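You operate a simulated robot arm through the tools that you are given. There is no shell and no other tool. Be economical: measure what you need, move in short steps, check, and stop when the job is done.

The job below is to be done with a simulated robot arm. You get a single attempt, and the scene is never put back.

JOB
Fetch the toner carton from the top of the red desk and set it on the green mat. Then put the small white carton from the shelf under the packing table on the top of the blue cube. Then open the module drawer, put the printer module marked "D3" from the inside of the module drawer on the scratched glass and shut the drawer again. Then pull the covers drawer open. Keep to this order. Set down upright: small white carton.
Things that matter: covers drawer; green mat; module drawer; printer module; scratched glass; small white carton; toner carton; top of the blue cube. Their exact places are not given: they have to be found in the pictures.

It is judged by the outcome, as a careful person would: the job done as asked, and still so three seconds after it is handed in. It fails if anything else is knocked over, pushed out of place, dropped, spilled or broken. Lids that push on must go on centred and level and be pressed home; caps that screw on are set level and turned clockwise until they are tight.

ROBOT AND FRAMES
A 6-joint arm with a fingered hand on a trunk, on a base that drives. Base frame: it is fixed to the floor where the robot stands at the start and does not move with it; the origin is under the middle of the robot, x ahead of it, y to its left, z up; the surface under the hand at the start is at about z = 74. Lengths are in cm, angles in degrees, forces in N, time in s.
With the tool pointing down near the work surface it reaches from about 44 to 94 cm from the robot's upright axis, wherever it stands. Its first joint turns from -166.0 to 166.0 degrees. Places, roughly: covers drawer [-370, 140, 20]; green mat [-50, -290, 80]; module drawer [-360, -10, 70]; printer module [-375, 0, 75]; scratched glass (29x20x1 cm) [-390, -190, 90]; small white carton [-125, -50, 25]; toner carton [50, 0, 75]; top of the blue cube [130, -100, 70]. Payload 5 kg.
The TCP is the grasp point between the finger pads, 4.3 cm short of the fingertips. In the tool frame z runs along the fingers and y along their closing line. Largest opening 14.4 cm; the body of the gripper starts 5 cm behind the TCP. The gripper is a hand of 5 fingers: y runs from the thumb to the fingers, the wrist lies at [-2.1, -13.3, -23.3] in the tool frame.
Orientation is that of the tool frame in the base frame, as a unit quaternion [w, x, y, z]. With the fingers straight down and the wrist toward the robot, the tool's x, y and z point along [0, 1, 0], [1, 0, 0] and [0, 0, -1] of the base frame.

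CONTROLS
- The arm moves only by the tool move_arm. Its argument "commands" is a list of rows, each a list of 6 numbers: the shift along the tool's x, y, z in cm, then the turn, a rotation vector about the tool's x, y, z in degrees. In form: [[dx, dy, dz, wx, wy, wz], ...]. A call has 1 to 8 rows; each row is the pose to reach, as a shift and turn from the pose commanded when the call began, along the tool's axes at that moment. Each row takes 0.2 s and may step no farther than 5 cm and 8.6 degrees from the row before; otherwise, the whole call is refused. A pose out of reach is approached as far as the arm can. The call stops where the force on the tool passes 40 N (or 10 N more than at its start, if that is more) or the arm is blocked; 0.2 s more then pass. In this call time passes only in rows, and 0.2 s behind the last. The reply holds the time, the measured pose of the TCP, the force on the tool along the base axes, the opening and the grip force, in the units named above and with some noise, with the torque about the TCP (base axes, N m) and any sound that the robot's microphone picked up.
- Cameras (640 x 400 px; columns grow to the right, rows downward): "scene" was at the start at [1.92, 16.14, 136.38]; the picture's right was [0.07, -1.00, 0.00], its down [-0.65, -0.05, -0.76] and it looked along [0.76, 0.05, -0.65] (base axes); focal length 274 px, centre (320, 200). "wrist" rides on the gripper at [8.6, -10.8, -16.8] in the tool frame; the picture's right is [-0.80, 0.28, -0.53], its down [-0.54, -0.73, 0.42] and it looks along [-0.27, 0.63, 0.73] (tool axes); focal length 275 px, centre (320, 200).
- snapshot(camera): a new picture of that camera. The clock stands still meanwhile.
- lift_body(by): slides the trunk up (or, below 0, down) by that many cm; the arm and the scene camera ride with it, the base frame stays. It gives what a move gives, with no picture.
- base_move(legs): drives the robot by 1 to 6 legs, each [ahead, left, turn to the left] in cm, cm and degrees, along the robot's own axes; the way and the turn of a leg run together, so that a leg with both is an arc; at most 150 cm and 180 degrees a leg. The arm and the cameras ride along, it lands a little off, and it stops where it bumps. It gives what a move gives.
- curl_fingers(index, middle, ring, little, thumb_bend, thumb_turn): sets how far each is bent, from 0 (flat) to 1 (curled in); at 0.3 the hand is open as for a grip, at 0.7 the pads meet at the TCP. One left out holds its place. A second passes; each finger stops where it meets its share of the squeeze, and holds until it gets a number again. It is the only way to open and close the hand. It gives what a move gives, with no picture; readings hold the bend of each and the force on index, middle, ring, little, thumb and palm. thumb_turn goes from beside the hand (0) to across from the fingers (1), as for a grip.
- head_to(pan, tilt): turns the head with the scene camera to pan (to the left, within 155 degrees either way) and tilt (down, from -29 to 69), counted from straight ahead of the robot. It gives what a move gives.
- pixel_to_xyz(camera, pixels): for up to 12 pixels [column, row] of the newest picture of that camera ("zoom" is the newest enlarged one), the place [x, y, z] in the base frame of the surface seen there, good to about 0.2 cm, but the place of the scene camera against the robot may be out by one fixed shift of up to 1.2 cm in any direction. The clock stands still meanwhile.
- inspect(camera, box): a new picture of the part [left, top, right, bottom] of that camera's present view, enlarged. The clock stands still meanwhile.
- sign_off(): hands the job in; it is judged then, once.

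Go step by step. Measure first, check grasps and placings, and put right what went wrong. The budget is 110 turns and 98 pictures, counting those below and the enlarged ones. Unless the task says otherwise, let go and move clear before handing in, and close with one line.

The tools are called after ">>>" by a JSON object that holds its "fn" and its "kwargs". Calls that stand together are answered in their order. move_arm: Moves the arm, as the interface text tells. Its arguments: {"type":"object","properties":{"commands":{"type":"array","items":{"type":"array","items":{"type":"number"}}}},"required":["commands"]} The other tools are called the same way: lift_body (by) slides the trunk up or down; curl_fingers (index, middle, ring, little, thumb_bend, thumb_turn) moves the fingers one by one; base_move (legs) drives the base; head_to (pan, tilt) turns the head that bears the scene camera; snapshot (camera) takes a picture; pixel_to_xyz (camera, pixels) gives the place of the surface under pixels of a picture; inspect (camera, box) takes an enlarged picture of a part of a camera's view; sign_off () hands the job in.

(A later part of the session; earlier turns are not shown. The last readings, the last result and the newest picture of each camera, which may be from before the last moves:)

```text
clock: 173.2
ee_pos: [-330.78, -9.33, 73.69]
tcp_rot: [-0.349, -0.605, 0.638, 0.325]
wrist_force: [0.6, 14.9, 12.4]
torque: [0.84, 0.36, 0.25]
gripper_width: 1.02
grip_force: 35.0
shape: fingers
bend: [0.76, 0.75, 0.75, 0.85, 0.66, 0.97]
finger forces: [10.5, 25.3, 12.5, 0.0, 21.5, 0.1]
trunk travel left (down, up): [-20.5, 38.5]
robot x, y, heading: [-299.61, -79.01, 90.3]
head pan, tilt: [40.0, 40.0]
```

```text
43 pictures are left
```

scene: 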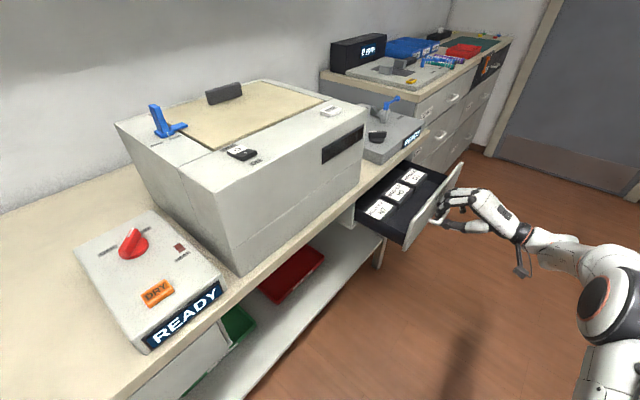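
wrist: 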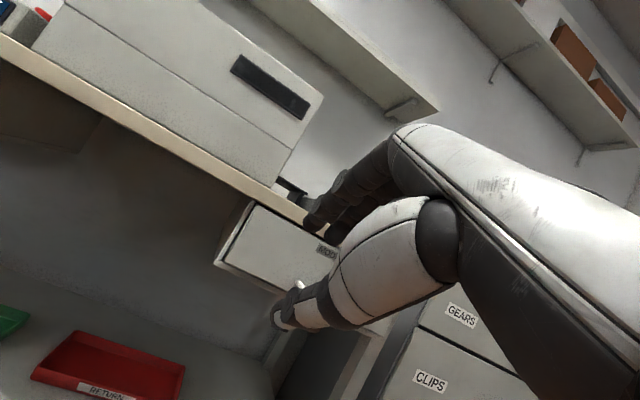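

The drawer is open about 14–15 cm and modules with white labels are visible. Pull further.

>>> {"fn": "move_arm", "kwargs": {"commands": [[0, -1.6, -2.5, 0, 0, 0], [-0.1, -3.3, -5, 0, 0, 0], [-0.1, -5, -7.5, 0, 0, 0], [-0.2, -6.6, -10, 0, 0, 0]]}}

>>> {"fn": "snapshot", "kwargs": {"camera": "scene"}}

>>> {"fn": "inspect", "kwargs": {"camera": "scene", "box": [330, 150, 500, 260]}}

```text
clock: 174.2
ee_pos: [-318.75, -9.32, 73.69]
tcp_rot: [-0.35, -0.605, 0.637, 0.325]
wrist_force: [0.1, 19.0, 14.7]
torque: [0.93, 0.37, 0.15]
gripper_width: 0.95
grip_force: 35.9
shape: fingers
bend: [0.76, 0.75, 0.75, 0.85, 0.66, 0.97]
finger forces: [10.7, 27.1, 12.9, 0.0, 20.8, 0.1]
trunk travel left (down, up): [-20.5, 38.5]
robot x, y, heading: [-299.88, -79.27, 90.4]
head pan, tilt: [40.0, 40.0]
```

```text
42 pictures are left
```

scene: 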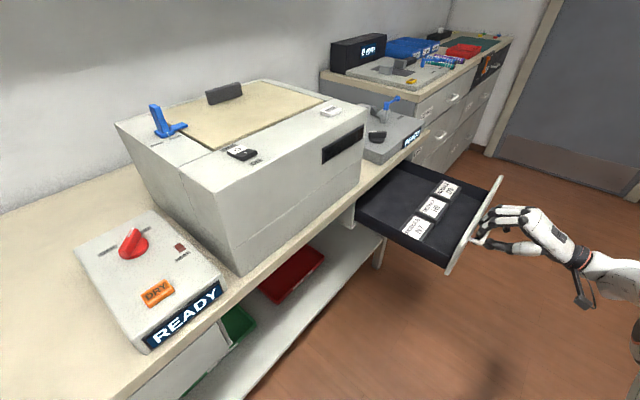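

```text
3.64 times, centred on (415, 205) of scene
```

zoom: 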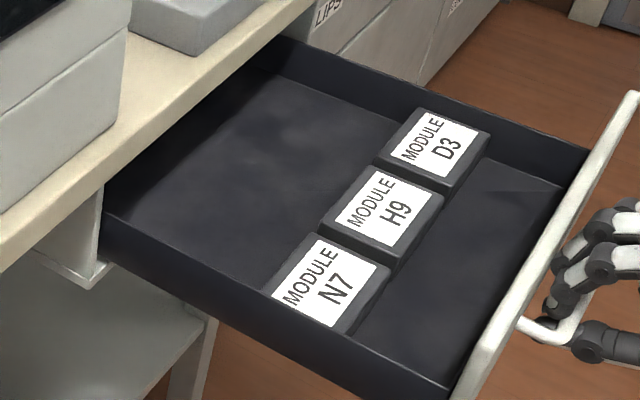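

The drawer is open ~26 cm; D3 is the far (north) module at zoom (435,150). Measuring it.

>>> {"fn": "pixel_to_xyz", "kwargs": {"camera": "zoom", "pixels": [[424, 110], [488, 133], [384, 155], [447, 178], [436, 148], [450, 187], [440, 195], [384, 212], [420, 220], [480, 230], [590, 150], [470, 120]]}}

```text
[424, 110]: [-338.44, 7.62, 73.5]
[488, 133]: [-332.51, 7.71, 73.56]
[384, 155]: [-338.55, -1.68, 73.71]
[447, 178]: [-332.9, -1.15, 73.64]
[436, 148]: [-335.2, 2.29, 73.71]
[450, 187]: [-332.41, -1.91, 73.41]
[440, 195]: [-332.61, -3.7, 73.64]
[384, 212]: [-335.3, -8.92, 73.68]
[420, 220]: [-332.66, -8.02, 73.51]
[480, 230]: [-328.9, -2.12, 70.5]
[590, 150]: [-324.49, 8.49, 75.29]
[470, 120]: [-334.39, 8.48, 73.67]
```

D3: x −338.6…−332.4, y −1.7…8, top ≈72.9. I'll release the handle gently and back off along the tool axis.

>>> {"fn": "curl_fingers", "kwargs": {"index": 0.57, "middle": 0.57, "ring": 0.57, "little": 0.57, "thumb_bend": 0.45}}

>>> {"fn": "move_arm", "kwargs": {"commands": [[0, -0.6, -1, 0, 0, 0], [0, -1.7, -2.6, 0, 0, 0], [0, -3.5, -5, 0, 0, 0]]}}

>>> {"fn": "snapshot", "kwargs": {"camera": "scene"}}

```text
clock: 175.2
ee_pos: [-318.89, -9.29, 73.39]
tcp_rot: [-0.349, -0.606, 0.637, 0.323]
wrist_force: [0.8, 0.2, 0.5]
torque: [0.0, 0.0, 0.06]
gripper_width: 7.59
grip_force: 0.0
shape: fingers
bend: [0.56, 0.56, 0.56, 0.56, 0.45, 0.98]
finger forces: [0.1, 0.1, 0.0, 0.0, 0.1, 0.0]
trunk travel left (down, up): [-20.5, 38.5]
robot x, y, heading: [-299.93, -79.49, 90.2]
head pan, tilt: [40.0, 40.0]
```

```text
clock: 176.0
ee_pos: [-312.79, -9.5, 73.29]
tcp_rot: [-0.349, -0.606, 0.637, 0.323]
wrist_force: [-0.9, -0.3, -0.7]
torque: [0.0, -0.03, 0.02]
gripper_width: 7.61
grip_force: 0.1
shape: fingers
bend: [0.56, 0.56, 0.56, 0.56, 0.45, 0.98]
finger forces: [0.0, 0.0, 0.0, 0.0, 0.0, 0.1]
trunk travel left (down, up): [-20.5, 38.5]
robot x, y, heading: [-299.7, -79.68, 90.3]
head pan, tilt: [40.0, 40.0]
```

```text
40 pictures are left
```

scene: 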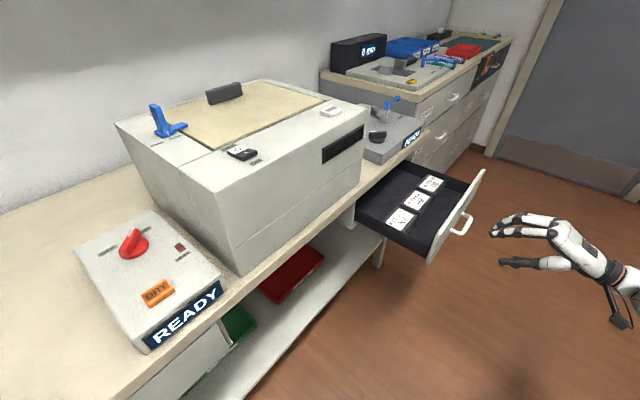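

The drawer slid in a little on release but is still open. I'll raise the trunk, bring the hand vertical, and drive 12 cm north.

>>> {"fn": "lift_body", "kwargs": {"by": 25}}

>>> {"fn": "move_arm", "kwargs": {"commands": [[0, 0, 0, 8, 0, 0], [0, 0, 0, 16, 0, 0], [0, 0, 0, 24, 0, 0], [0, 0, 0, 32, 0, 0], [0, 0, 0, 40, 0, 0], [0, 0, 0, 48, 0, 0], [0, 0, 0, 56, 0, 0]]}}

>>> {"fn": "base_move", "kwargs": {"legs": [[12, 0, 0]]}}

>>> {"fn": "curl_fingers", "kwargs": {"index": 0.38, "middle": 0.38, "ring": 0.38, "little": 0.38, "thumb_bend": 0.38}}

>>> {"fn": "snapshot", "kwargs": {"camera": "wrist"}}

>>> {"fn": "inspect", "kwargs": {"camera": "scene", "box": [300, 100, 520, 260]}}

```text
clock: 178.6
ee_pos: [-312.71, -9.4, 98.35]
tcp_rot: [-0.349, -0.605, 0.638, 0.324]
wrist_force: [-0.5, 1.0, -0.3]
torque: [0.02, 0.01, -0.01]
gripper_width: 7.59
grip_force: 0.1
shape: fingers
bend: [0.56, 0.56, 0.56, 0.56, 0.45, 0.98]
finger forces: [0.1, 0.0, 0.0, 0.0, 0.1, 0.0]
trunk travel left (down, up): [-45.5, 13.5]
robot x, y, heading: [-299.71, -79.71, 90.0]
head pan, tilt: [40.0, 40.0]
```

```text
clock: 180.2
ee_pos: [-312.76, -9.48, 98.23]
tcp_rot: [-0.024, -0.699, 0.714, -0.014]
wrist_force: [0.1, -0.8, -0.9]
torque: [0.01, -0.02, 0.02]
gripper_width: 7.63
grip_force: 0.1
shape: fingers
bend: [0.56, 0.56, 0.56, 0.56, 0.45, 0.98]
finger forces: [0.0, 0.0, 0.1, 0.0, 0.0, 0.0]
trunk travel left (down, up): [-45.5, 13.5]
robot x, y, heading: [-300.02, -79.16, 90.1]
head pan, tilt: [40.0, 40.0]
```

```text
clock: 181.4
ee_pos: [-312.68, 2.57, 98.23]
tcp_rot: [-0.024, -0.699, 0.715, -0.013]
wrist_force: [0.2, 0.7, -0.5]
torque: [-0.02, 0.01, 0.02]
gripper_width: 7.6
grip_force: 0.0
shape: fingers
bend: [0.56, 0.56, 0.56, 0.56, 0.45, 0.98]
finger forces: [0.0, 0.0, 0.1, 0.0, 0.0, 0.1]
trunk travel left (down, up): [-45.5, 13.5]
robot x, y, heading: [-299.7, -67.92, 90.1]
head pan, tilt: [40.0, 40.0]
```

```text
clock: 182.4
ee_pos: [-312.7, 2.53, 98.26]
tcp_rot: [-0.025, -0.699, 0.715, -0.014]
wrist_force: [-0.1, 0.1, 0.6]
torque: [-0.02, 0.01, 0.0]
gripper_width: 12.09
grip_force: 0.2
shape: fingers
bend: [0.38, 0.38, 0.38, 0.38, 0.38, 0.98]
finger forces: [0.1, 0.0, 0.0, 0.1, 0.0, 0.0]
trunk travel left (down, up): [-45.5, 13.5]
robot x, y, heading: [-299.45, -67.56, 90.0]
head pan, tilt: [40.0, 40.0]
```

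```text
39 pictures are left
```

wrist: 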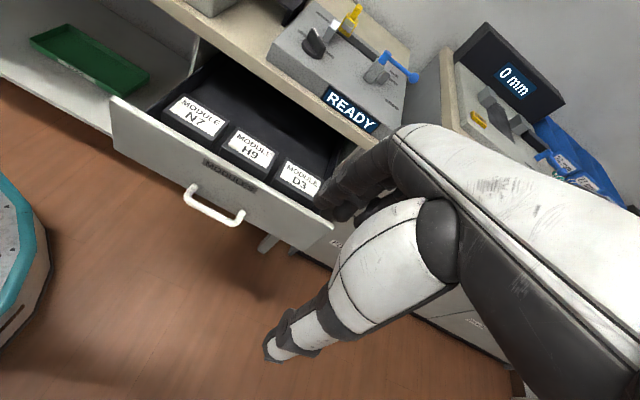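

```text
2.50 times, centred on (410, 180) of scene
```

zoom: 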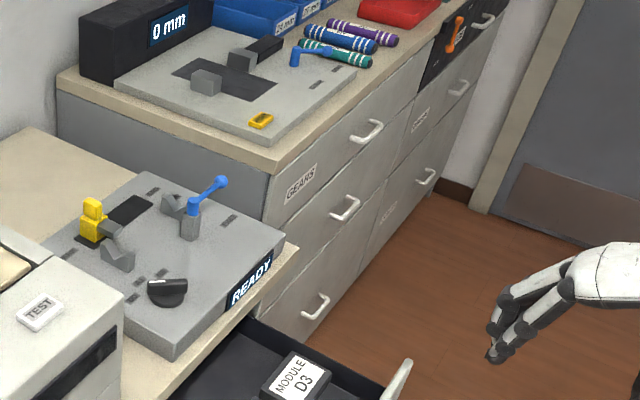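

>>> {"fn": "pixel_to_xyz", "kwargs": {"camera": "wrist", "pixels": [[288, 162], [276, 180], [310, 197], [300, 180], [238, 130], [225, 148], [268, 166], [272, 155], [255, 187], [290, 207], [325, 222], [318, 165]]}}

>>> {"fn": "inspect", "kwargs": {"camera": "wrist", "box": [200, 100, 360, 240]}}

```text
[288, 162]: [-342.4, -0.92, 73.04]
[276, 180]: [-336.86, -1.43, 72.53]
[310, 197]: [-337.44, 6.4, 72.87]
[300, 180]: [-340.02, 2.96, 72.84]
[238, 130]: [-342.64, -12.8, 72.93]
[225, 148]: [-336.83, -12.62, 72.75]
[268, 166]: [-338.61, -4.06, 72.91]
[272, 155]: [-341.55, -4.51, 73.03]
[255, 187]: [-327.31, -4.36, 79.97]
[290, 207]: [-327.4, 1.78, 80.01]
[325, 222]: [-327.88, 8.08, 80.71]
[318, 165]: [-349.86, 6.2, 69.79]
```

```text
2.86 times, centred on (280, 170) of wrist
```

zoom: 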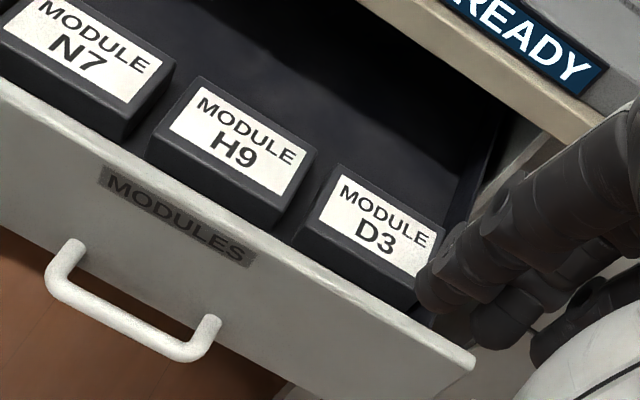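

>>> {"fn": "pixel_to_xyz", "kwargs": {"camera": "zoom", "pixels": [[340, 168], [302, 232], [390, 205], [440, 225], [410, 295], [355, 265], [410, 305], [316, 155], [270, 220], [440, 320], [380, 215], [300, 248]]}}

```text
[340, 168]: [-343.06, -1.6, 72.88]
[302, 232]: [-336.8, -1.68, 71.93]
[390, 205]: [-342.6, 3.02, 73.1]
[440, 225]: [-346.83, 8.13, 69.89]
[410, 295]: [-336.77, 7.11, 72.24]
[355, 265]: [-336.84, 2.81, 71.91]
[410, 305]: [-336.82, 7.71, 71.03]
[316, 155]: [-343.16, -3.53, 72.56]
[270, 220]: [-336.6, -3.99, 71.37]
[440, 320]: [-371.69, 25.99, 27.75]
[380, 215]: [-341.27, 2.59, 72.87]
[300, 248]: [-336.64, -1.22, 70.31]
```

D3 is now at x −343.1…−336.8, y −1.6…7.8, top 72.9, drawer floor 69.8. I'll narrow the hand, straighten it to vertical, and move above D3.

>>> {"fn": "curl_fingers", "kwargs": {"index": 0.46, "middle": 0.46, "ring": 0.46, "little": 0.46, "thumb_bend": 0.46}}

>>> {"fn": "move_arm", "kwargs": {"commands": [[-0.1, 4.5, 0, 0.9, -3.2, -1.3], [-0.2, 9, 0, 0.9, -3.2, -1.3], [-0.3, 13.5, 0, 0.9, -3.2, -1.3], [-0.4, 18, 0, 0.9, -3.2, -1.3], [-0.5, 22.5, 1, 0.9, -3.2, -1.3], [-0.6, 27.1, 2, 0.9, -3.2, -1.3], [-0.7, 27.1, 6, 0.9, -3.2, -1.3], [-0.7, 27.1, 10, 0.9, -3.2, -1.3]]}}

>>> {"fn": "snapshot", "kwargs": {"camera": "wrist"}}

>>> {"fn": "snapshot", "kwargs": {"camera": "scene"}}

```text
clock: 183.4
ee_pos: [-312.86, 2.55, 98.24]
tcp_rot: [-0.024, -0.699, 0.715, -0.014]
wrist_force: [0.4, -0.4, -0.5]
torque: [-0.02, 0.0, 0.03]
gripper_width: 9.36
grip_force: 0.1
shape: fingers
bend: [0.46, 0.46, 0.46, 0.46, 0.46, 0.98]
finger forces: [0.1, 0.1, 0.1, 0.1, 0.1, 0.1]
trunk travel left (down, up): [-45.5, 13.5]
robot x, y, heading: [-299.4, -67.9, 90.2]
head pan, tilt: [40.0, 40.0]
```

```text
clock: 185.2
ee_pos: [-340.01, 3.24, 88.66]
tcp_rot: [0.002, -0.707, 0.707, 0.001]
wrist_force: [-0.5, -0.1, 0.2]
torque: [-0.01, 0.0, 0.01]
gripper_width: 9.33
grip_force: 0.1
shape: fingers
bend: [0.46, 0.46, 0.46, 0.46, 0.46, 0.98]
finger forces: [0.0, 0.1, 0.1, 0.0, 0.1, 0.0]
trunk travel left (down, up): [-45.5, 13.5]
robot x, y, heading: [-299.96, -67.5, 90.2]
head pan, tilt: [40.0, 40.0]
```

```text
36 pictures are left
```

wrist: 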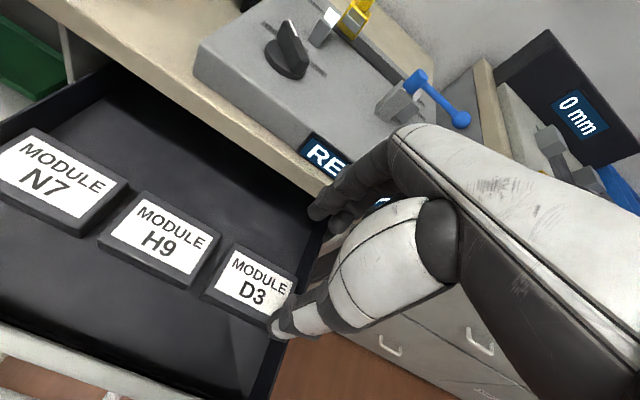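

```text
35 pictures are left
```

scene: 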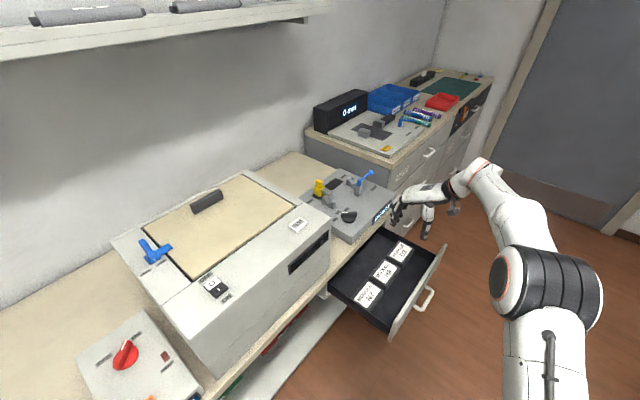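

Checking where the fingertips and the bench edge/READY unit are relative to each other.

>>> {"fn": "pixel_to_xyz", "kwargs": {"camera": "wrist", "pixels": [[312, 208], [335, 185], [375, 165], [325, 165], [315, 185], [310, 150], [278, 328], [262, 290], [290, 300]]}}

```text
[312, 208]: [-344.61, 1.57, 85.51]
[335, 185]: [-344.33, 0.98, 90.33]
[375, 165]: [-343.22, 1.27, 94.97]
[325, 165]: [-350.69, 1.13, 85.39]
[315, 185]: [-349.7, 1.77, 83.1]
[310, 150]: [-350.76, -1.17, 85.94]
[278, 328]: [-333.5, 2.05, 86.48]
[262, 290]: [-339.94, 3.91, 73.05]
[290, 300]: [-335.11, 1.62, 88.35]
```

Clearance from the bench edge (−349.7) is ~4 cm. Descending carefully.

>>> {"fn": "move_arm", "kwargs": {"commands": [[0, 0, 4, 0, 0, 0], [0, 0, 8, 0, 0, 0], [0, 0, 11, 0, 0, 0], [0, 0, 12, 0, 0, 0], [0, 0, 12.7, 0, 0, 0]]}}

>>> {"fn": "snapshot", "kwargs": {"camera": "wrist"}}

```text
clock: 186.4
ee_pos: [-340.0, 3.33, 75.86]
tcp_rot: [-0.001, 0.707, -0.707, 0.0]
wrist_force: [-0.8, -0.8, -0.1]
torque: [-0.06, 0.03, 0.02]
gripper_width: 9.33
grip_force: 0.4
shape: fingers
bend: [0.46, 0.46, 0.46, 0.46, 0.46, 0.98]
finger forces: [0.1, 0.1, 0.3, 0.0, 0.0, 0.0]
trunk travel left (down, up): [-45.5, 13.5]
robot x, y, heading: [-299.91, -67.35, 90.2]
head pan, tilt: [40.0, 40.0]
```

```text
34 pictures are left
```

wrist: 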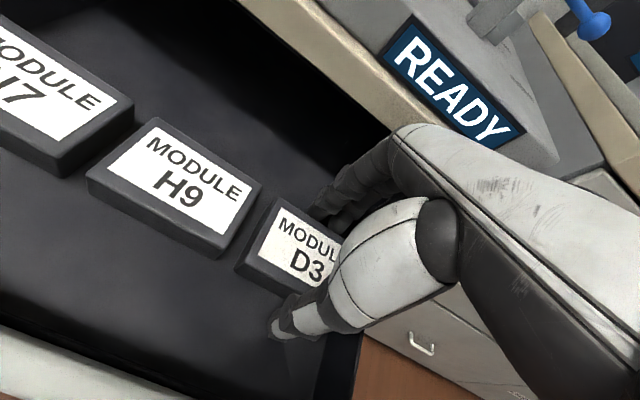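

>>> {"fn": "move_arm", "kwargs": {"commands": [[0, 0, 0.4, 0, 0, 0], [0, 0, 0.8, 0, 0, 0]]}}

>>> {"fn": "curl_fingers", "kwargs": {"index": 0.75, "middle": 0.75, "ring": 0.75, "little": 0.75, "thumb_bend": 0.72}}

>>> {"fn": "snapshot", "kwargs": {"camera": "wrist"}}

```text
clock: 187.1
ee_pos: [-339.95, 3.29, 75.14]
tcp_rot: [0.001, -0.707, 0.707, 0.0]
wrist_force: [0.0, -1.7, 0.0]
torque: [0.04, 0.05, 0.03]
gripper_width: 9.28
grip_force: 0.2
shape: fingers
bend: [0.46, 0.46, 0.46, 0.46, 0.46, 0.98]
finger forces: [0.0, 0.1, 0.9, 0.2, 0.1, 0.1]
trunk travel left (down, up): [-45.5, 13.5]
robot x, y, heading: [-300.01, -67.06, 90.3]
head pan, tilt: [40.0, 40.0]
```

```text
clock: 188.1
ee_pos: [-339.84, 3.42, 75.05]
tcp_rot: [0.002, -0.707, 0.707, 0.001]
wrist_force: [0.7, 2.9, 0.5]
torque: [0.11, 0.01, 0.27]
gripper_width: 7.15
grip_force: 37.2
shape: fingers
bend: [0.57, 0.6, 0.64, 0.74, 0.52, 0.93]
finger forces: [10.7, 8.4, 16.3, 7.9, 30.0, 0.1]
trunk travel left (down, up): [-45.5, 13.5]
robot x, y, heading: [-300.12, -67.62, 90.3]
head pan, tilt: [40.0, 40.0]
```

```text
33 pictures are left
```

wrist: 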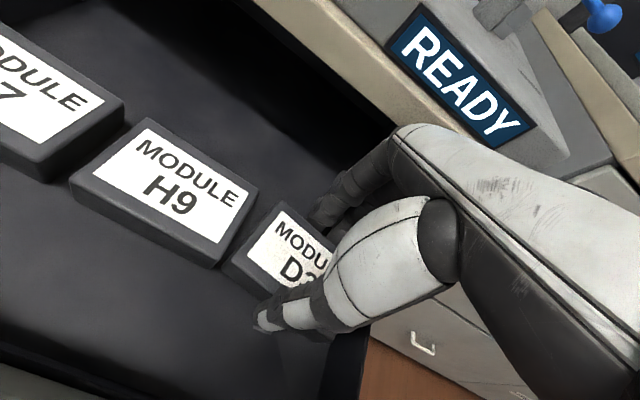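

D3 is gripped (37 N). Lifting slowly.

>>> {"fn": "move_arm", "kwargs": {"commands": [[0, 0, -1, 0, 0, 0], [0, 0, -2.5, 0, 0, 0], [0, 0, -5, 0, 0, 0], [0, 0, -8, 0, 0, 0]]}}

>>> {"fn": "snapshot", "kwargs": {"camera": "wrist"}}

```text
clock: 189.1
ee_pos: [-339.92, 3.44, 83.1]
tcp_rot: [0.001, -0.707, 0.708, 0.0]
wrist_force: [-0.3, -0.8, -1.9]
torque: [0.01, 0.06, -0.01]
gripper_width: 7.13
grip_force: 29.5
shape: fingers
bend: [0.57, 0.6, 0.64, 0.75, 0.52, 0.93]
finger forces: [11.1, 8.7, 9.4, 0.0, 29.4, 0.0]
trunk travel left (down, up): [-45.5, 13.5]
robot x, y, heading: [-299.45, -67.15, 89.9]
head pan, tilt: [40.0, 40.0]
```

```text
32 pictures are left
```

wrist: 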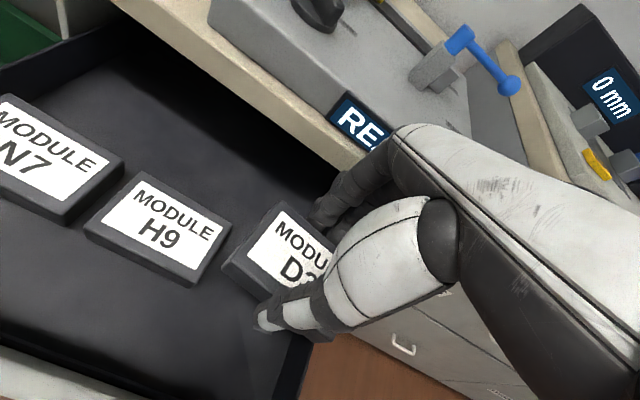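

D3 is held level enough (1.9 N). I'll raise, draw out over the aisle, and turn the hand back to the natural yaw.

>>> {"fn": "move_arm", "kwargs": {"commands": [[0, 0, -4, 0, 0, 0], [0, 0, -8, 0, 0, 0], [0, -4, -10, 0, 0, 0], [0, -8.5, -11, 0, 0, 0], [0, -13, -12, 0, 0, 0], [0, -17.5, -12, 0, 0, 0], [0, -22, -12, 0, 0, 0], [0, -26, -12, 0, 0, 0]]}}

>>> {"fn": "lift_body", "kwargs": {"by": 8}}

>>> {"fn": "move_arm", "kwargs": {"commands": [[2, 0, 0, 0, 0, 8.5], [4, 0, 0, 0, 0, 17], [6, 0, 0, 0, 0, 25.5], [8, 0, 0, 0, 0, 34], [10, 0, 0, 0, 0, 42.5], [12, 0, 0, 0, 0, 51], [14, 0, 0, 0, 0, 59.5], [16, 0, 0, 0, 0, 68]]}}

>>> {"fn": "move_arm", "kwargs": {"commands": [[0, 0, 0, 0, 0, 8], [0, 0, 0, 0, 0, 16], [0, 0, 0, 0, 0, 22]]}}

```text
clock: 190.8
ee_pos: [-314.02, 3.08, 95.01]
tcp_rot: [-0.002, 0.707, -0.707, 0.0]
wrist_force: [-0.5, -0.8, -1.6]
torque: [0.01, 0.0, 0.06]
gripper_width: 7.14
grip_force: 29.4
shape: fingers
bend: [0.57, 0.6, 0.64, 0.75, 0.52, 0.93]
finger forces: [11.2, 8.7, 9.3, 0.1, 29.2, 0.0]
trunk travel left (down, up): [-45.5, 13.5]
robot x, y, heading: [-299.7, -67.38, 90.0]
head pan, tilt: [40.0, 40.0]
```

```text
clock: 192.0
ee_pos: [-314.01, 3.12, 103.04]
tcp_rot: [-0.001, 0.707, -0.707, -0.001]
wrist_force: [-0.1, -0.1, -1.2]
torque: [-0.01, 0.03, 0.0]
gripper_width: 7.13
grip_force: 29.2
shape: fingers
bend: [0.57, 0.6, 0.64, 0.75, 0.52, 0.93]
finger forces: [11.1, 8.8, 9.3, 0.0, 29.2, 0.0]
trunk travel left (down, up): [-53.5, 5.5]
robot x, y, heading: [-299.81, -67.11, 90.1]
head pan, tilt: [40.0, 40.0]
```

```text
clock: 193.8
ee_pos: [-313.94, -12.91, 103.16]
tcp_rot: [0.0, -0.191, 0.982, 0.002]
wrist_force: [0.2, 0.0, -0.5]
torque: [0.02, -0.02, 0.0]
gripper_width: 7.13
grip_force: 28.8
shape: fingers
bend: [0.57, 0.6, 0.64, 0.75, 0.52, 0.93]
finger forces: [11.0, 8.7, 9.3, 0.0, 28.9, 0.0]
trunk travel left (down, up): [-53.5, 5.5]
robot x, y, heading: [-300.08, -67.81, 90.2]
head pan, tilt: [40.0, 40.0]
```

```text
clock: 194.6
ee_pos: [-314.06, -12.83, 103.16]
tcp_rot: [0.001, 0.001, 1.0, 0.002]
wrist_force: [0.9, -0.3, -1.4]
torque: [0.03, -0.01, -0.02]
gripper_width: 7.14
grip_force: 28.5
shape: fingers
bend: [0.57, 0.6, 0.64, 0.75, 0.52, 0.93]
finger forces: [10.7, 8.6, 9.2, 0.1, 28.3, 0.1]
trunk travel left (down, up): [-53.5, 5.5]
robot x, y, heading: [-299.84, -67.48, 90.1]
head pan, tilt: [40.0, 40.0]
```

>>> {"fn": "base_move", "kwargs": {"legs": [[-111, -4, 0], [0, 0, 90]]}}

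>>> {"fn": "head_to", "kwargs": {"pan": 0, "tilt": 38}}

>>> {"fn": "snapshot", "kwargs": {"camera": "scene"}}

>>> {"fn": "snapshot", "kwargs": {"camera": "wrist"}}

```text
clock: 204.1
ee_pos: [-349.45, -193.09, 103.07]
tcp_rot: [0.001, 0.714, -0.7, -0.001]
wrist_force: [0.5, -0.1, -1.5]
torque: [0.05, 0.01, 0.0]
gripper_width: 7.15
grip_force: 28.3
shape: fingers
bend: [0.57, 0.6, 0.64, 0.75, 0.52, 0.93]
finger forces: [10.3, 8.5, 8.9, 0.0, 27.9, 0.0]
trunk travel left (down, up): [-53.5, 5.5]
robot x, y, heading: [-295.26, -178.09, -179.0]
head pan, tilt: [40.0, 40.0]
```

```text
clock: 205.2
ee_pos: [-349.49, -193.06, 103.03]
tcp_rot: [0.001, 0.714, -0.7, -0.002]
wrist_force: [-0.4, -0.4, -2.1]
torque: [0.0, 0.0, 0.01]
gripper_width: 7.11
grip_force: 27.7
shape: fingers
bend: [0.57, 0.6, 0.64, 0.75, 0.52, 0.93]
finger forces: [10.4, 8.4, 8.9, 0.0, 27.9, 0.1]
trunk travel left (down, up): [-53.5, 5.5]
robot x, y, heading: [-295.09, -177.63, -178.8]
head pan, tilt: [0.0, 38.0]
```

```text
31 pictures are left
```

scene: 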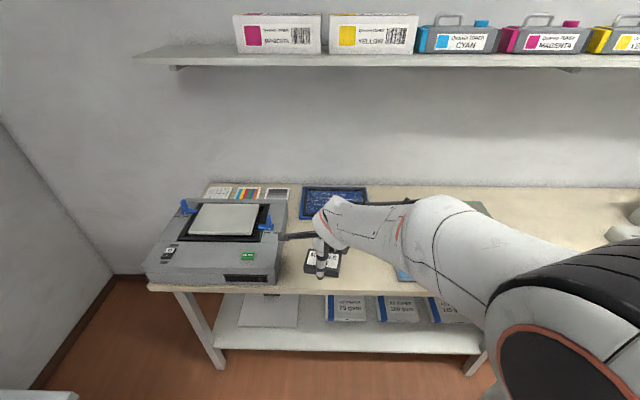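

```text
30 pictures are left
```

wrist: 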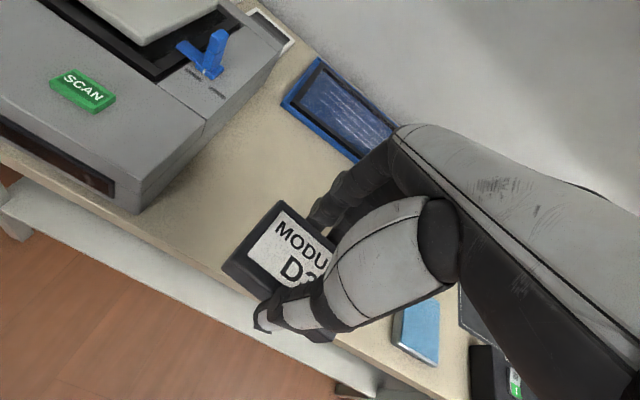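

The blue-framed scratched glass is at (335,200) in the scene and (340,110) in the wrist view. Measuring it.

>>> {"fn": "pixel_to_xyz", "kwargs": {"camera": "wrist", "pixels": [[316, 60], [285, 103], [312, 85], [355, 158], [390, 125], [340, 110], [325, 130], [275, 60], [240, 90], [225, 180], [230, 50]]}}

>>> {"fn": "inspect", "kwargs": {"camera": "scene", "box": [260, 170, 420, 270]}}

```text
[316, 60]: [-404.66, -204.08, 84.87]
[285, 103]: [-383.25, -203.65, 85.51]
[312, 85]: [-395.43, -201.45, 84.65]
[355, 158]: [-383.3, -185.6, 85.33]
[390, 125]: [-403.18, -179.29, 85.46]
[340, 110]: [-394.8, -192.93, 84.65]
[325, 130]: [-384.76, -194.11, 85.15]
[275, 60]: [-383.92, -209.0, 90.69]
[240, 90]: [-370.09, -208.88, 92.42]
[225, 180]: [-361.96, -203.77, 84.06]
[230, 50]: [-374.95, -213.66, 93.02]
```

```text
4.00 times, centred on (340, 220) of scene
```

zoom: 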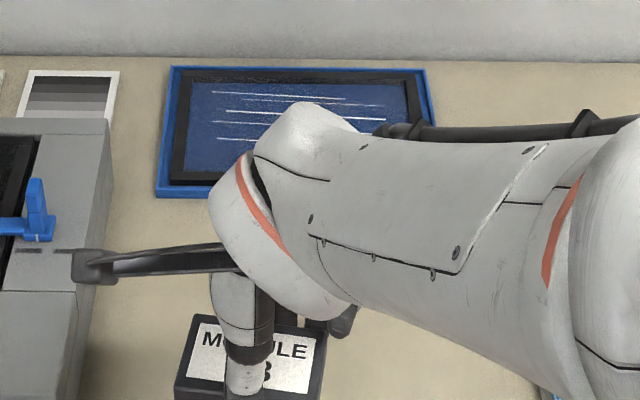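

>>> {"fn": "pixel_to_xyz", "kwargs": {"camera": "scene", "pixels": [[350, 60], [170, 66], [365, 188], [302, 190], [300, 218], [330, 188]]}}

>>> {"fn": "base_move", "kwargs": {"legs": [[18, 0, 0]]}}

```text
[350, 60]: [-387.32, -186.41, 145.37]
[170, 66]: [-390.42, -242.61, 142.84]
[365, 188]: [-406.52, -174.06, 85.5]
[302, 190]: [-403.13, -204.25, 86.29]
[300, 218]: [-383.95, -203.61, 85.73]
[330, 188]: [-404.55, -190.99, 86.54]
```

```text
clock: 206.7
ee_pos: [-367.54, -193.61, 103.12]
tcp_rot: [0.0, 0.714, -0.7, -0.001]
wrist_force: [-0.6, 0.5, -2.1]
torque: [0.02, -0.02, -0.03]
gripper_width: 7.11
grip_force: 27.7
shape: fingers
bend: [0.57, 0.61, 0.64, 0.75, 0.52, 0.93]
finger forces: [10.5, 8.6, 9.0, 0.0, 27.9, 0.0]
trunk travel left (down, up): [-53.5, 5.5]
robot x, y, heading: [-313.17, -178.11, -178.8]
head pan, tilt: [0.0, 38.0]
```

Glass centre is (−394, −189), z 84.65. Moving above it.

>>> {"fn": "move_arm", "kwargs": {"commands": [[-1, 4.7, 0, 0, 0, 0], [-2, 9.4, 0, 0, 0, 0], [-3, 14, 0, 0, 0, 0], [-4, 18.5, 0, 0, 0, 0], [-5.1, 23, 0, 0, 0, 0], [-5.1, 25.9, 3, 0, 0, 0], [-5.1, 25.9, 7, 0, 0, 0], [-5.1, 25.9, 10, 0, 0, 0]]}}

>>> {"fn": "snapshot", "kwargs": {"camera": "wrist"}}

```text
clock: 208.5
ee_pos: [-393.47, -188.95, 93.15]
tcp_rot: [0.001, 0.715, -0.699, -0.002]
wrist_force: [-0.8, -1.1, 0.0]
torque: [0.04, -0.01, 0.04]
gripper_width: 7.13
grip_force: 28.4
shape: fingers
bend: [0.57, 0.61, 0.64, 0.75, 0.52, 0.93]
finger forces: [10.4, 8.7, 8.8, 0.1, 27.8, 0.0]
trunk travel left (down, up): [-53.5, 5.5]
robot x, y, heading: [-312.91, -178.1, -179.0]
head pan, tilt: [0.0, 38.0]
```

```text
28 pictures are left
```

wrist: 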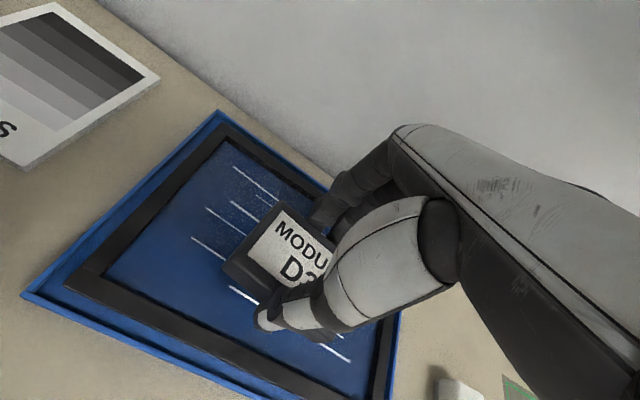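

Over the glass. Lowering to contact gently.

>>> {"fn": "move_arm", "kwargs": {"commands": [[0, 0, 1.5, 0, 0, 0], [0, 0, 2.4, 0, 0, 0], [0, 0, 2.8, 0, 0, 0], [0, 0, 3.1, 0, 0, 0]]}}

```text
clock: 209.5
ee_pos: [-393.67, -188.99, 90.58]
tcp_rot: [0.004, 0.715, -0.7, -0.004]
wrist_force: [0.0, 0.0, 23.1]
torque: [-0.16, -0.49, 0.09]
gripper_width: 7.08
grip_force: 29.4
shape: fingers
bend: [0.57, 0.61, 0.64, 0.75, 0.52, 0.93]
finger forces: [11.0, 9.2, 9.4, 0.1, 29.0, 0.1]
trunk travel left (down, up): [-53.5, 5.5]
robot x, y, heading: [-313.29, -178.07, -178.7]
head pan, tilt: [0.0, 38.0]
```

Contact (23 N). Easing up 0.5 and releasing.

>>> {"fn": "move_arm", "kwargs": {"commands": [[0, 0, -0.4, 0, 0, 0]]}}

>>> {"fn": "curl_fingers", "kwargs": {"index": 0.46, "middle": 0.46, "ring": 0.46, "little": 0.46, "thumb_bend": 0.44}}

>>> {"fn": "move_arm", "kwargs": {"commands": [[0, 0, -1, 0, 0, 0], [0, 0, -3, 0, 0, 0], [0, 0, -7, 0, 0, 0], [0, 0, -11, 0, 0, 0], [0, -4, -12, 0, 0, 0], [0, -8, -12, 0, 0, 0]]}}

>>> {"fn": "snapshot", "kwargs": {"camera": "wrist"}}

```text
clock: 209.9
ee_pos: [-393.57, -188.97, 90.52]
tcp_rot: [0.001, 0.714, -0.7, -0.002]
wrist_force: [-5.9, 1.2, 18.6]
torque: [-0.07, 0.07, 0.04]
gripper_width: 7.07
grip_force: 29.8
shape: fingers
bend: [0.57, 0.61, 0.64, 0.75, 0.52, 0.93]
finger forces: [12.7, 10.5, 10.2, 0.0, 27.1, 0.0]
trunk travel left (down, up): [-53.5, 5.5]
robot x, y, heading: [-313.03, -178.39, -178.9]
head pan, tilt: [0.0, 38.0]
```

```text
clock: 210.9
ee_pos: [-393.53, -188.96, 90.51]
tcp_rot: [0.0, 0.714, -0.7, -0.001]
wrist_force: [0.9, -0.2, 4.6]
torque: [0.01, 0.11, 0.0]
gripper_width: 9.62
grip_force: 2.6
shape: fingers
bend: [0.46, 0.47, 0.46, 0.46, 0.44, 0.97]
finger forces: [0.0, 4.6, 0.1, 0.0, 0.0, 0.0]
trunk travel left (down, up): [-53.5, 5.5]
robot x, y, heading: [-313.29, -178.29, -178.7]
head pan, tilt: [0.0, 38.0]
```

```text
clock: 212.3
ee_pos: [-385.39, -188.76, 102.44]
tcp_rot: [0.001, 0.713, -0.701, -0.002]
wrist_force: [0.5, -0.4, 0.4]
torque: [0.03, 0.02, 0.05]
gripper_width: 9.66
grip_force: 0.0
shape: fingers
bend: [0.46, 0.46, 0.46, 0.46, 0.44, 0.97]
finger forces: [0.0, 0.0, 0.0, 0.0, 0.0, 0.0]
trunk travel left (down, up): [-53.5, 5.5]
robot x, y, heading: [-313.26, -178.49, -178.8]
head pan, tilt: [0.0, 38.0]
```

```text
27 pictures are left
```

wrist: 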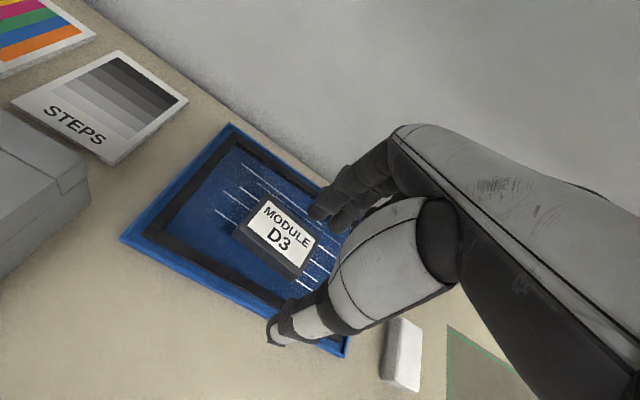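

D3 lies flat on the scratched glass. Now back to the drawer: retract, reverse, turn to heading 90 and drive back north to y≈−79.

>>> {"fn": "move_arm", "kwargs": {"commands": [[0, -5, 0, 0, 0, 0], [0, -10, 0, 0, 0, 0], [0, -15, 0, 0, 0, 0], [0, -20, 0, 0, 0, 0], [0, -24, 0, 0, 0, 0]]}}

>>> {"fn": "base_move", "kwargs": {"legs": [[-16, 0, 0], [0, 0, -91], [99, 3, 0]]}}

>>> {"fn": "move_arm", "kwargs": {"commands": [[0, 0, 0, 0, 0, -8.5], [0, 0, 0, 0, 0, -17], [0, 0, 0, 0, 0, -25.5], [0, 0, 0, 0, 0, -34], [0, 0, 0, 0, 0, -42.5], [0, 0, 0, 0, 0, -51], [0, 0, 0, 0, 0, -59.5], [0, 0, 0, 0, 0, -68]]}}

>>> {"fn": "move_arm", "kwargs": {"commands": [[0, 0, 0, 0, 0, -8], [0, 0, 0, 0, 0, -16], [0, 0, 0, 0, 0, -22]]}}

>>> {"fn": "lift_body", "kwargs": {"by": -13}}

>>> {"fn": "head_to", "kwargs": {"pan": 40, "tilt": 40}}

>>> {"fn": "snapshot", "kwargs": {"camera": "scene"}}

```text
clock: 213.5
ee_pos: [-361.37, -188.3, 102.37]
tcp_rot: [0.001, 0.715, -0.699, -0.002]
wrist_force: [-0.1, -0.2, -0.1]
torque: [0.02, -0.03, 0.02]
gripper_width: 9.64
grip_force: 0.2
shape: fingers
bend: [0.46, 0.46, 0.46, 0.46, 0.44, 0.97]
finger forces: [0.0, 0.0, 0.1, 0.0, 0.1, 0.0]
trunk travel left (down, up): [-53.5, 5.5]
robot x, y, heading: [-313.25, -178.04, -179.0]
head pan, tilt: [0.0, 38.0]
```

```text
clock: 223.5
ee_pos: [-310.37, -30.98, 102.36]
tcp_rot: [0.001, -0.004, 1.0, 0.001]
wrist_force: [0.1, -0.5, -0.1]
torque: [-0.01, -0.03, 0.01]
gripper_width: 9.67
grip_force: 0.1
shape: fingers
bend: [0.46, 0.46, 0.46, 0.46, 0.44, 0.97]
finger forces: [0.0, 0.0, 0.0, 0.1, 0.0, 0.1]
trunk travel left (down, up): [-53.5, 5.5]
robot x, y, heading: [-300.68, -79.47, 90.5]
head pan, tilt: [0.0, 38.0]
```

```text
clock: 225.3
ee_pos: [-310.44, -30.96, 102.47]
tcp_rot: [0.001, -0.563, 0.827, 0.0]
wrist_force: [0.8, -0.2, 0.9]
torque: [-0.03, 0.0, 0.02]
gripper_width: 9.64
grip_force: 0.0
shape: fingers
bend: [0.46, 0.46, 0.46, 0.46, 0.44, 0.97]
finger forces: [0.0, 0.0, 0.0, 0.0, 0.0, 0.0]
trunk travel left (down, up): [-53.5, 5.5]
robot x, y, heading: [-300.92, -79.31, 90.6]
head pan, tilt: [0.0, 38.0]
```

```text
clock: 226.1
ee_pos: [-310.38, -30.97, 102.32]
tcp_rot: [-0.001, 0.711, -0.703, -0.001]
wrist_force: [0.2, 0.1, -1.1]
torque: [0.04, -0.01, 0.05]
gripper_width: 9.67
grip_force: 0.0
shape: fingers
bend: [0.46, 0.46, 0.46, 0.46, 0.44, 0.97]
finger forces: [0.0, 0.0, 0.0, 0.1, 0.1, 0.0]
trunk travel left (down, up): [-53.5, 5.5]
robot x, y, heading: [-301.31, -79.4, 90.6]
head pan, tilt: [0.0, 38.0]
```

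```text
clock: 227.7
ee_pos: [-310.35, -31.09, 89.42]
tcp_rot: [-0.002, 0.71, -0.704, 0.0]
wrist_force: [-0.1, 0.0, 0.0]
torque: [-0.01, 0.01, -0.03]
gripper_width: 9.65
grip_force: 0.0
shape: fingers
bend: [0.46, 0.46, 0.46, 0.46, 0.44, 0.97]
finger forces: [0.0, 0.0, 0.1, 0.1, 0.1, 0.0]
trunk travel left (down, up): [-40.5, 18.5]
robot x, y, heading: [-300.7, -79.36, 90.6]
head pan, tilt: [0.0, 38.0]
```

```text
clock: 228.8
ee_pos: [-310.37, -30.97, 89.41]
tcp_rot: [-0.002, 0.71, -0.704, 0.0]
wrist_force: [0.4, -0.7, -0.4]
torque: [0.03, 0.02, 0.05]
gripper_width: 9.66
grip_force: 0.1
shape: fingers
bend: [0.46, 0.46, 0.46, 0.46, 0.44, 0.97]
finger forces: [0.0, 0.0, 0.0, 0.0, 0.0, 0.0]
trunk travel left (down, up): [-40.5, 18.5]
robot x, y, heading: [-301.39, -79.73, 90.5]
head pan, tilt: [40.0, 40.0]
```

```text
26 pictures are left
```

scene: 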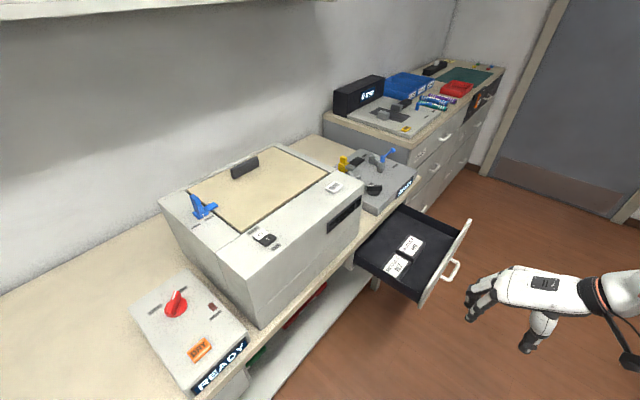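

Drawer is still open with H9 and N7 inside. I'll make a fist, tilt the hand toward −x and line up with the drawer front (y≈−9).

>>> {"fn": "curl_fingers", "kwargs": {"index": 0.85, "middle": 0.85, "ring": 0.85, "little": 0.85, "thumb_bend": 0.7}}

>>> {"fn": "move_arm", "kwargs": {"commands": [[-3.5, 0, -0.7, -8.5, 0, 0], [-7, 0, -1.4, -17, 0, 0], [-10.5, 0, -2.1, -25.5, 0, 0], [-14, 0, -2.8, -34, 0, 0], [-17.5, 0, -3.5, -42.5, 0, 0], [-21, 0, -4, -51, 0, 0]]}}

>>> {"fn": "lift_body", "kwargs": {"by": -17}}

>>> {"fn": "snapshot", "kwargs": {"camera": "scene"}}

```text
clock: 229.8
ee_pos: [-310.42, -31.05, 89.41]
tcp_rot: [-0.001, 0.709, -0.705, 0.0]
wrist_force: [0.5, 0.9, -0.4]
torque: [0.03, 0.0, 0.03]
gripper_width: 0.6
grip_force: 0.0
shape: fingers
bend: [0.78, 0.85, 0.85, 0.85, 0.67, 0.97]
finger forces: [0.0, 0.0, 0.1, 0.0, 0.1, 0.1]
trunk travel left (down, up): [-40.5, 18.5]
robot x, y, heading: [-300.86, -79.21, 90.8]
head pan, tilt: [40.0, 40.0]
```

```text
clock: 231.2
ee_pos: [-310.7, -10.02, 93.57]
tcp_rot: [0.305, 0.641, -0.635, -0.304]
wrist_force: [-0.3, -0.3, 0.1]
torque: [0.0, -0.05, -0.05]
gripper_width: 0.69
grip_force: 0.0
shape: fingers
bend: [0.78, 0.85, 0.85, 0.85, 0.67, 0.97]
finger forces: [0.0, 0.0, 0.0, 0.0, 0.1, 0.0]
trunk travel left (down, up): [-40.5, 18.5]
robot x, y, heading: [-300.93, -79.34, 90.7]
head pan, tilt: [40.0, 40.0]
```

```text
clock: 233.1
ee_pos: [-310.67, -9.89, 76.52]
tcp_rot: [0.305, 0.641, -0.635, -0.303]
wrist_force: [0.3, -0.9, 0.6]
torque: [0.04, -0.01, 0.02]
gripper_width: 0.75
grip_force: 0.0
shape: fingers
bend: [0.78, 0.85, 0.85, 0.85, 0.67, 0.97]
finger forces: [0.1, 0.0, 0.0, 0.0, 0.0, 0.1]
trunk travel left (down, up): [-23.5, 35.5]
robot x, y, heading: [-300.79, -79.19, 90.5]
head pan, tilt: [40.0, 40.0]
```

```text
25 pictures are left
```

scene: 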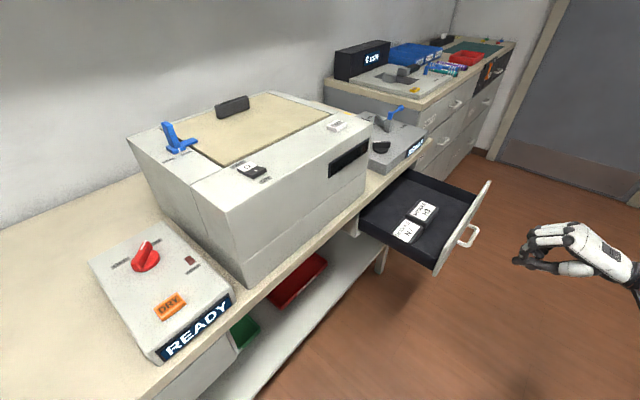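

Lined up. Pushing along −x.

>>> {"fn": "move_arm", "kwargs": {"commands": [[0, 2.5, 3.1, 0, 0, 0], [0, 5, 6.2, 0, 0, 0], [0, 7.5, 9.3, 0, 0, 0], [0, 10, 12.4, 0, 0, 0], [0, 12.6, 15.5, 0, 0, 0], [0, 15.1, 18.6, 0, 0, 0]]}}

>>> {"fn": "snapshot", "kwargs": {"camera": "scene"}}

```text
clock: 234.5
ee_pos: [-334.6, -10.35, 76.44]
tcp_rot: [0.305, 0.641, -0.636, -0.304]
wrist_force: [1.1, -0.7, 0.6]
torque: [-0.01, -0.02, 0.02]
gripper_width: 0.92
grip_force: 0.1
shape: fingers
bend: [0.79, 0.85, 0.85, 0.85, 0.66, 0.97]
finger forces: [0.0, 0.1, 0.1, 0.1, 0.1, 0.0]
trunk travel left (down, up): [-23.5, 35.5]
robot x, y, heading: [-301.23, -79.47, 90.5]
head pan, tilt: [40.0, 40.0]
```

```text
24 pictures are left
```

scene: 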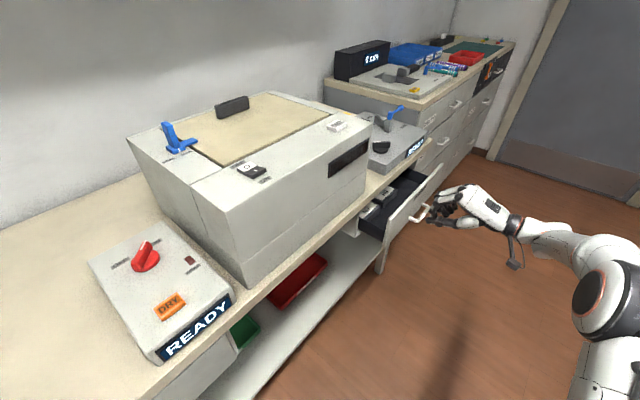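

The drawer is closing smoothly. Continue until it stops.

>>> {"fn": "move_arm", "kwargs": {"commands": [[0, 2, 2.5, 0, 0, 0], [0, 4, 5, 0, 0, 0], [0, 6, 7.4, 0, 0, 0], [0, 7, 8.6, 0, 0, 0], [0, 8, 9.8, 0, 0, 0], [0, 8.8, 10.9, 0, 0, 0]]}}

>>> {"fn": "inspect", "kwargs": {"camera": "scene", "box": [330, 140, 500, 260]}}

```text
clock: 235.6
ee_pos: [-344.94, -9.82, 76.98]
tcp_rot: [-0.303, -0.638, 0.638, 0.306]
wrist_force: [18.1, -5.6, 5.1]
torque: [-0.32, -0.89, 0.21]
gripper_width: 2.44
grip_force: 9.5
shape: fingers
bend: [0.84, 0.85, 0.85, 0.85, 0.65, 0.96]
finger forces: [0.1, 0.1, 0.1, 0.0, 20.1, 0.0]
trunk travel left (down, up): [-23.5, 35.5]
robot x, y, heading: [-300.95, -79.51, 90.2]
head pan, tilt: [40.0, 40.0]
stopped in row 5: the force on the tool passed its limit at 48 N (the readings are from after the stop); the commanded pose is now the measured one
```

```text
3.33 times, centred on (415, 200) of scene
```

zoom: 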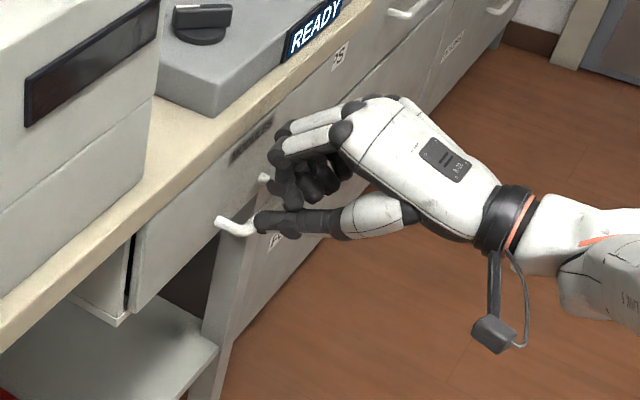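

The drawer is home (48 N stop). Backing off along +x and checking that it stays shut.

>>> {"fn": "move_arm", "kwargs": {"commands": [[0, -0.6, -0.8, 0, 0, 0], [0, -2, -2.5, 0, 0, 0], [0, -4.5, -5.6, 0, 0, 0], [0, -7, -8.7, 0, 0, 0], [0, -9.5, -11.8, 0, 0, 0], [0, -12, -14.9, 0, 0, 0]]}}

>>> {"fn": "inspect", "kwargs": {"camera": "scene", "box": [330, 140, 500, 260]}}

>>> {"fn": "pixel_to_xyz", "kwargs": {"camera": "zoom", "pixels": [[170, 250], [200, 190], [290, 130], [130, 190]]}}

```text
clock: 237.0
ee_pos: [-326.21, -9.94, 76.79]
tcp_rot: [0.304, 0.639, -0.637, -0.306]
wrist_force: [-0.1, -0.2, -0.6]
torque: [-0.01, -0.03, 0.01]
gripper_width: 2.28
grip_force: 0.1
shape: fingers
bend: [0.84, 0.85, 0.85, 0.85, 0.65, 0.96]
finger forces: [0.0, 0.0, 0.0, 0.0, 0.1, 0.0]
trunk travel left (down, up): [-23.5, 35.5]
robot x, y, heading: [-300.64, -79.25, 90.2]
head pan, tilt: [40.0, 40.0]
```

```text
3.33 times, centred on (415, 200) of scene
```

zoom: 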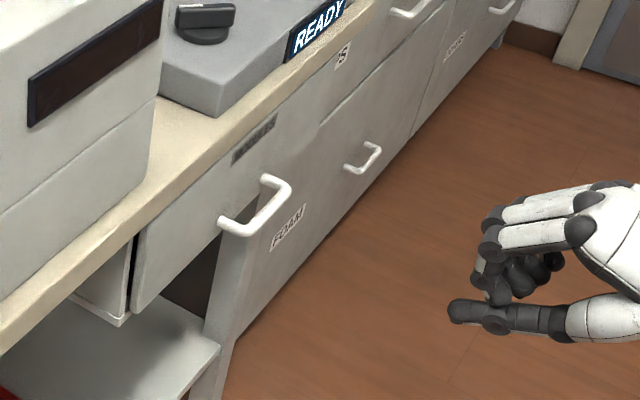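

```text
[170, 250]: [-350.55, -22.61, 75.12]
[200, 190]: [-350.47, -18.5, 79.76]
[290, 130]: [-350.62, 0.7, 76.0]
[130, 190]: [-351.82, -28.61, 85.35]
```

The module drawer is shut flush (x −350.5, as at the start). Now the covers drawer: I'll pull the hand in a bit, drive north ~100 cm and look at the cabinet labels.

>>> {"fn": "move_arm", "kwargs": {"commands": [[0, -2.5, -3.1, 0, 0, 0], [0, -5, -6.2, 0, 0, 0], [0, -7.5, -9.3, 0, 0, 0]]}}

>>> {"fn": "base_move", "kwargs": {"legs": [[110, 0, 0]]}}

>>> {"fn": "head_to", "kwargs": {"pan": 50, "tilt": 40}}

>>> {"fn": "snapshot", "kwargs": {"camera": "scene"}}

>>> {"fn": "head_to", "kwargs": {"pan": -60, "tilt": 40}}

>>> {"fn": "snapshot", "kwargs": {"camera": "scene"}}

```text
clock: 237.8
ee_pos: [-314.35, -9.9, 76.69]
tcp_rot: [0.304, 0.639, -0.637, -0.305]
wrist_force: [-1.8, -1.0, 0.4]
torque: [-0.01, -0.02, 0.02]
gripper_width: 2.27
grip_force: 0.1
shape: fingers
bend: [0.84, 0.85, 0.85, 0.85, 0.65, 0.96]
finger forces: [0.0, 0.1, 0.0, 0.0, 0.0, 0.1]
trunk travel left (down, up): [-23.5, 35.5]
robot x, y, heading: [-300.91, -79.43, 90.4]
head pan, tilt: [40.0, 40.0]
```

```text
clock: 243.4
ee_pos: [-314.18, 100.53, 76.69]
tcp_rot: [-0.303, -0.636, 0.639, 0.307]
wrist_force: [0.7, 0.2, 0.2]
torque: [0.01, 0.02, 0.03]
gripper_width: 2.27
grip_force: 0.1
shape: fingers
bend: [0.84, 0.85, 0.85, 0.85, 0.65, 0.96]
finger forces: [0.0, 0.0, 0.0, 0.0, 0.1, 0.1]
trunk travel left (down, up): [-23.5, 35.5]
robot x, y, heading: [-301.32, 31.28, 90.0]
head pan, tilt: [40.0, 40.0]
```

```text
clock: 244.1
ee_pos: [-314.07, 100.63, 76.71]
tcp_rot: [-0.302, -0.636, 0.64, 0.307]
wrist_force: [-0.4, 0.0, -0.7]
torque: [-0.01, 0.0, 0.02]
gripper_width: 2.29
grip_force: 0.0
shape: fingers
bend: [0.84, 0.85, 0.85, 0.85, 0.65, 0.96]
finger forces: [0.0, 0.0, 0.0, 0.0, 0.0, 0.0]
trunk travel left (down, up): [-23.5, 35.5]
robot x, y, heading: [-301.29, 30.77, 90.1]
head pan, tilt: [50.0, 40.0]
```

```text
21 pictures are left
```

scene: 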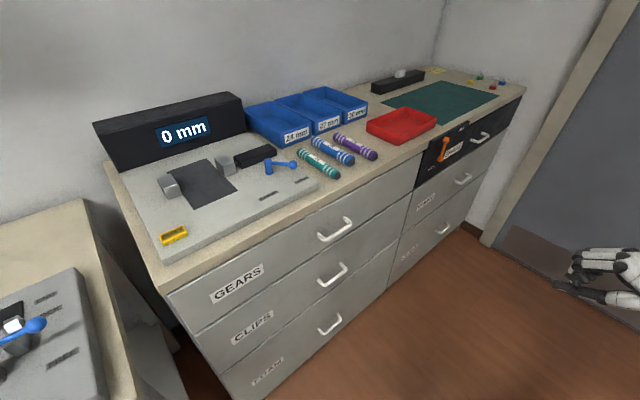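

```text
clock: 246.0
ee_pos: [-314.13, 100.7, 76.76]
tcp_rot: [-0.302, -0.636, 0.641, 0.307]
wrist_force: [-0.6, 0.8, 0.1]
torque: [0.03, 0.02, 0.01]
gripper_width: 2.28
grip_force: 0.0
shape: fingers
bend: [0.84, 0.85, 0.85, 0.85, 0.65, 0.96]
finger forces: [0.0, 0.0, 0.0, 0.0, 0.0, 0.0]
trunk travel left (down, up): [-23.5, 35.5]
robot x, y, heading: [-301.41, 31.49, 90.1]
head pan, tilt: [-60.0, 40.0]
```

```text
20 pictures are left
```

scene: 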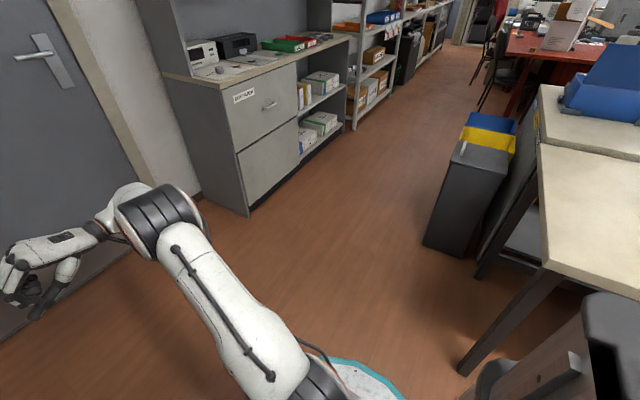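

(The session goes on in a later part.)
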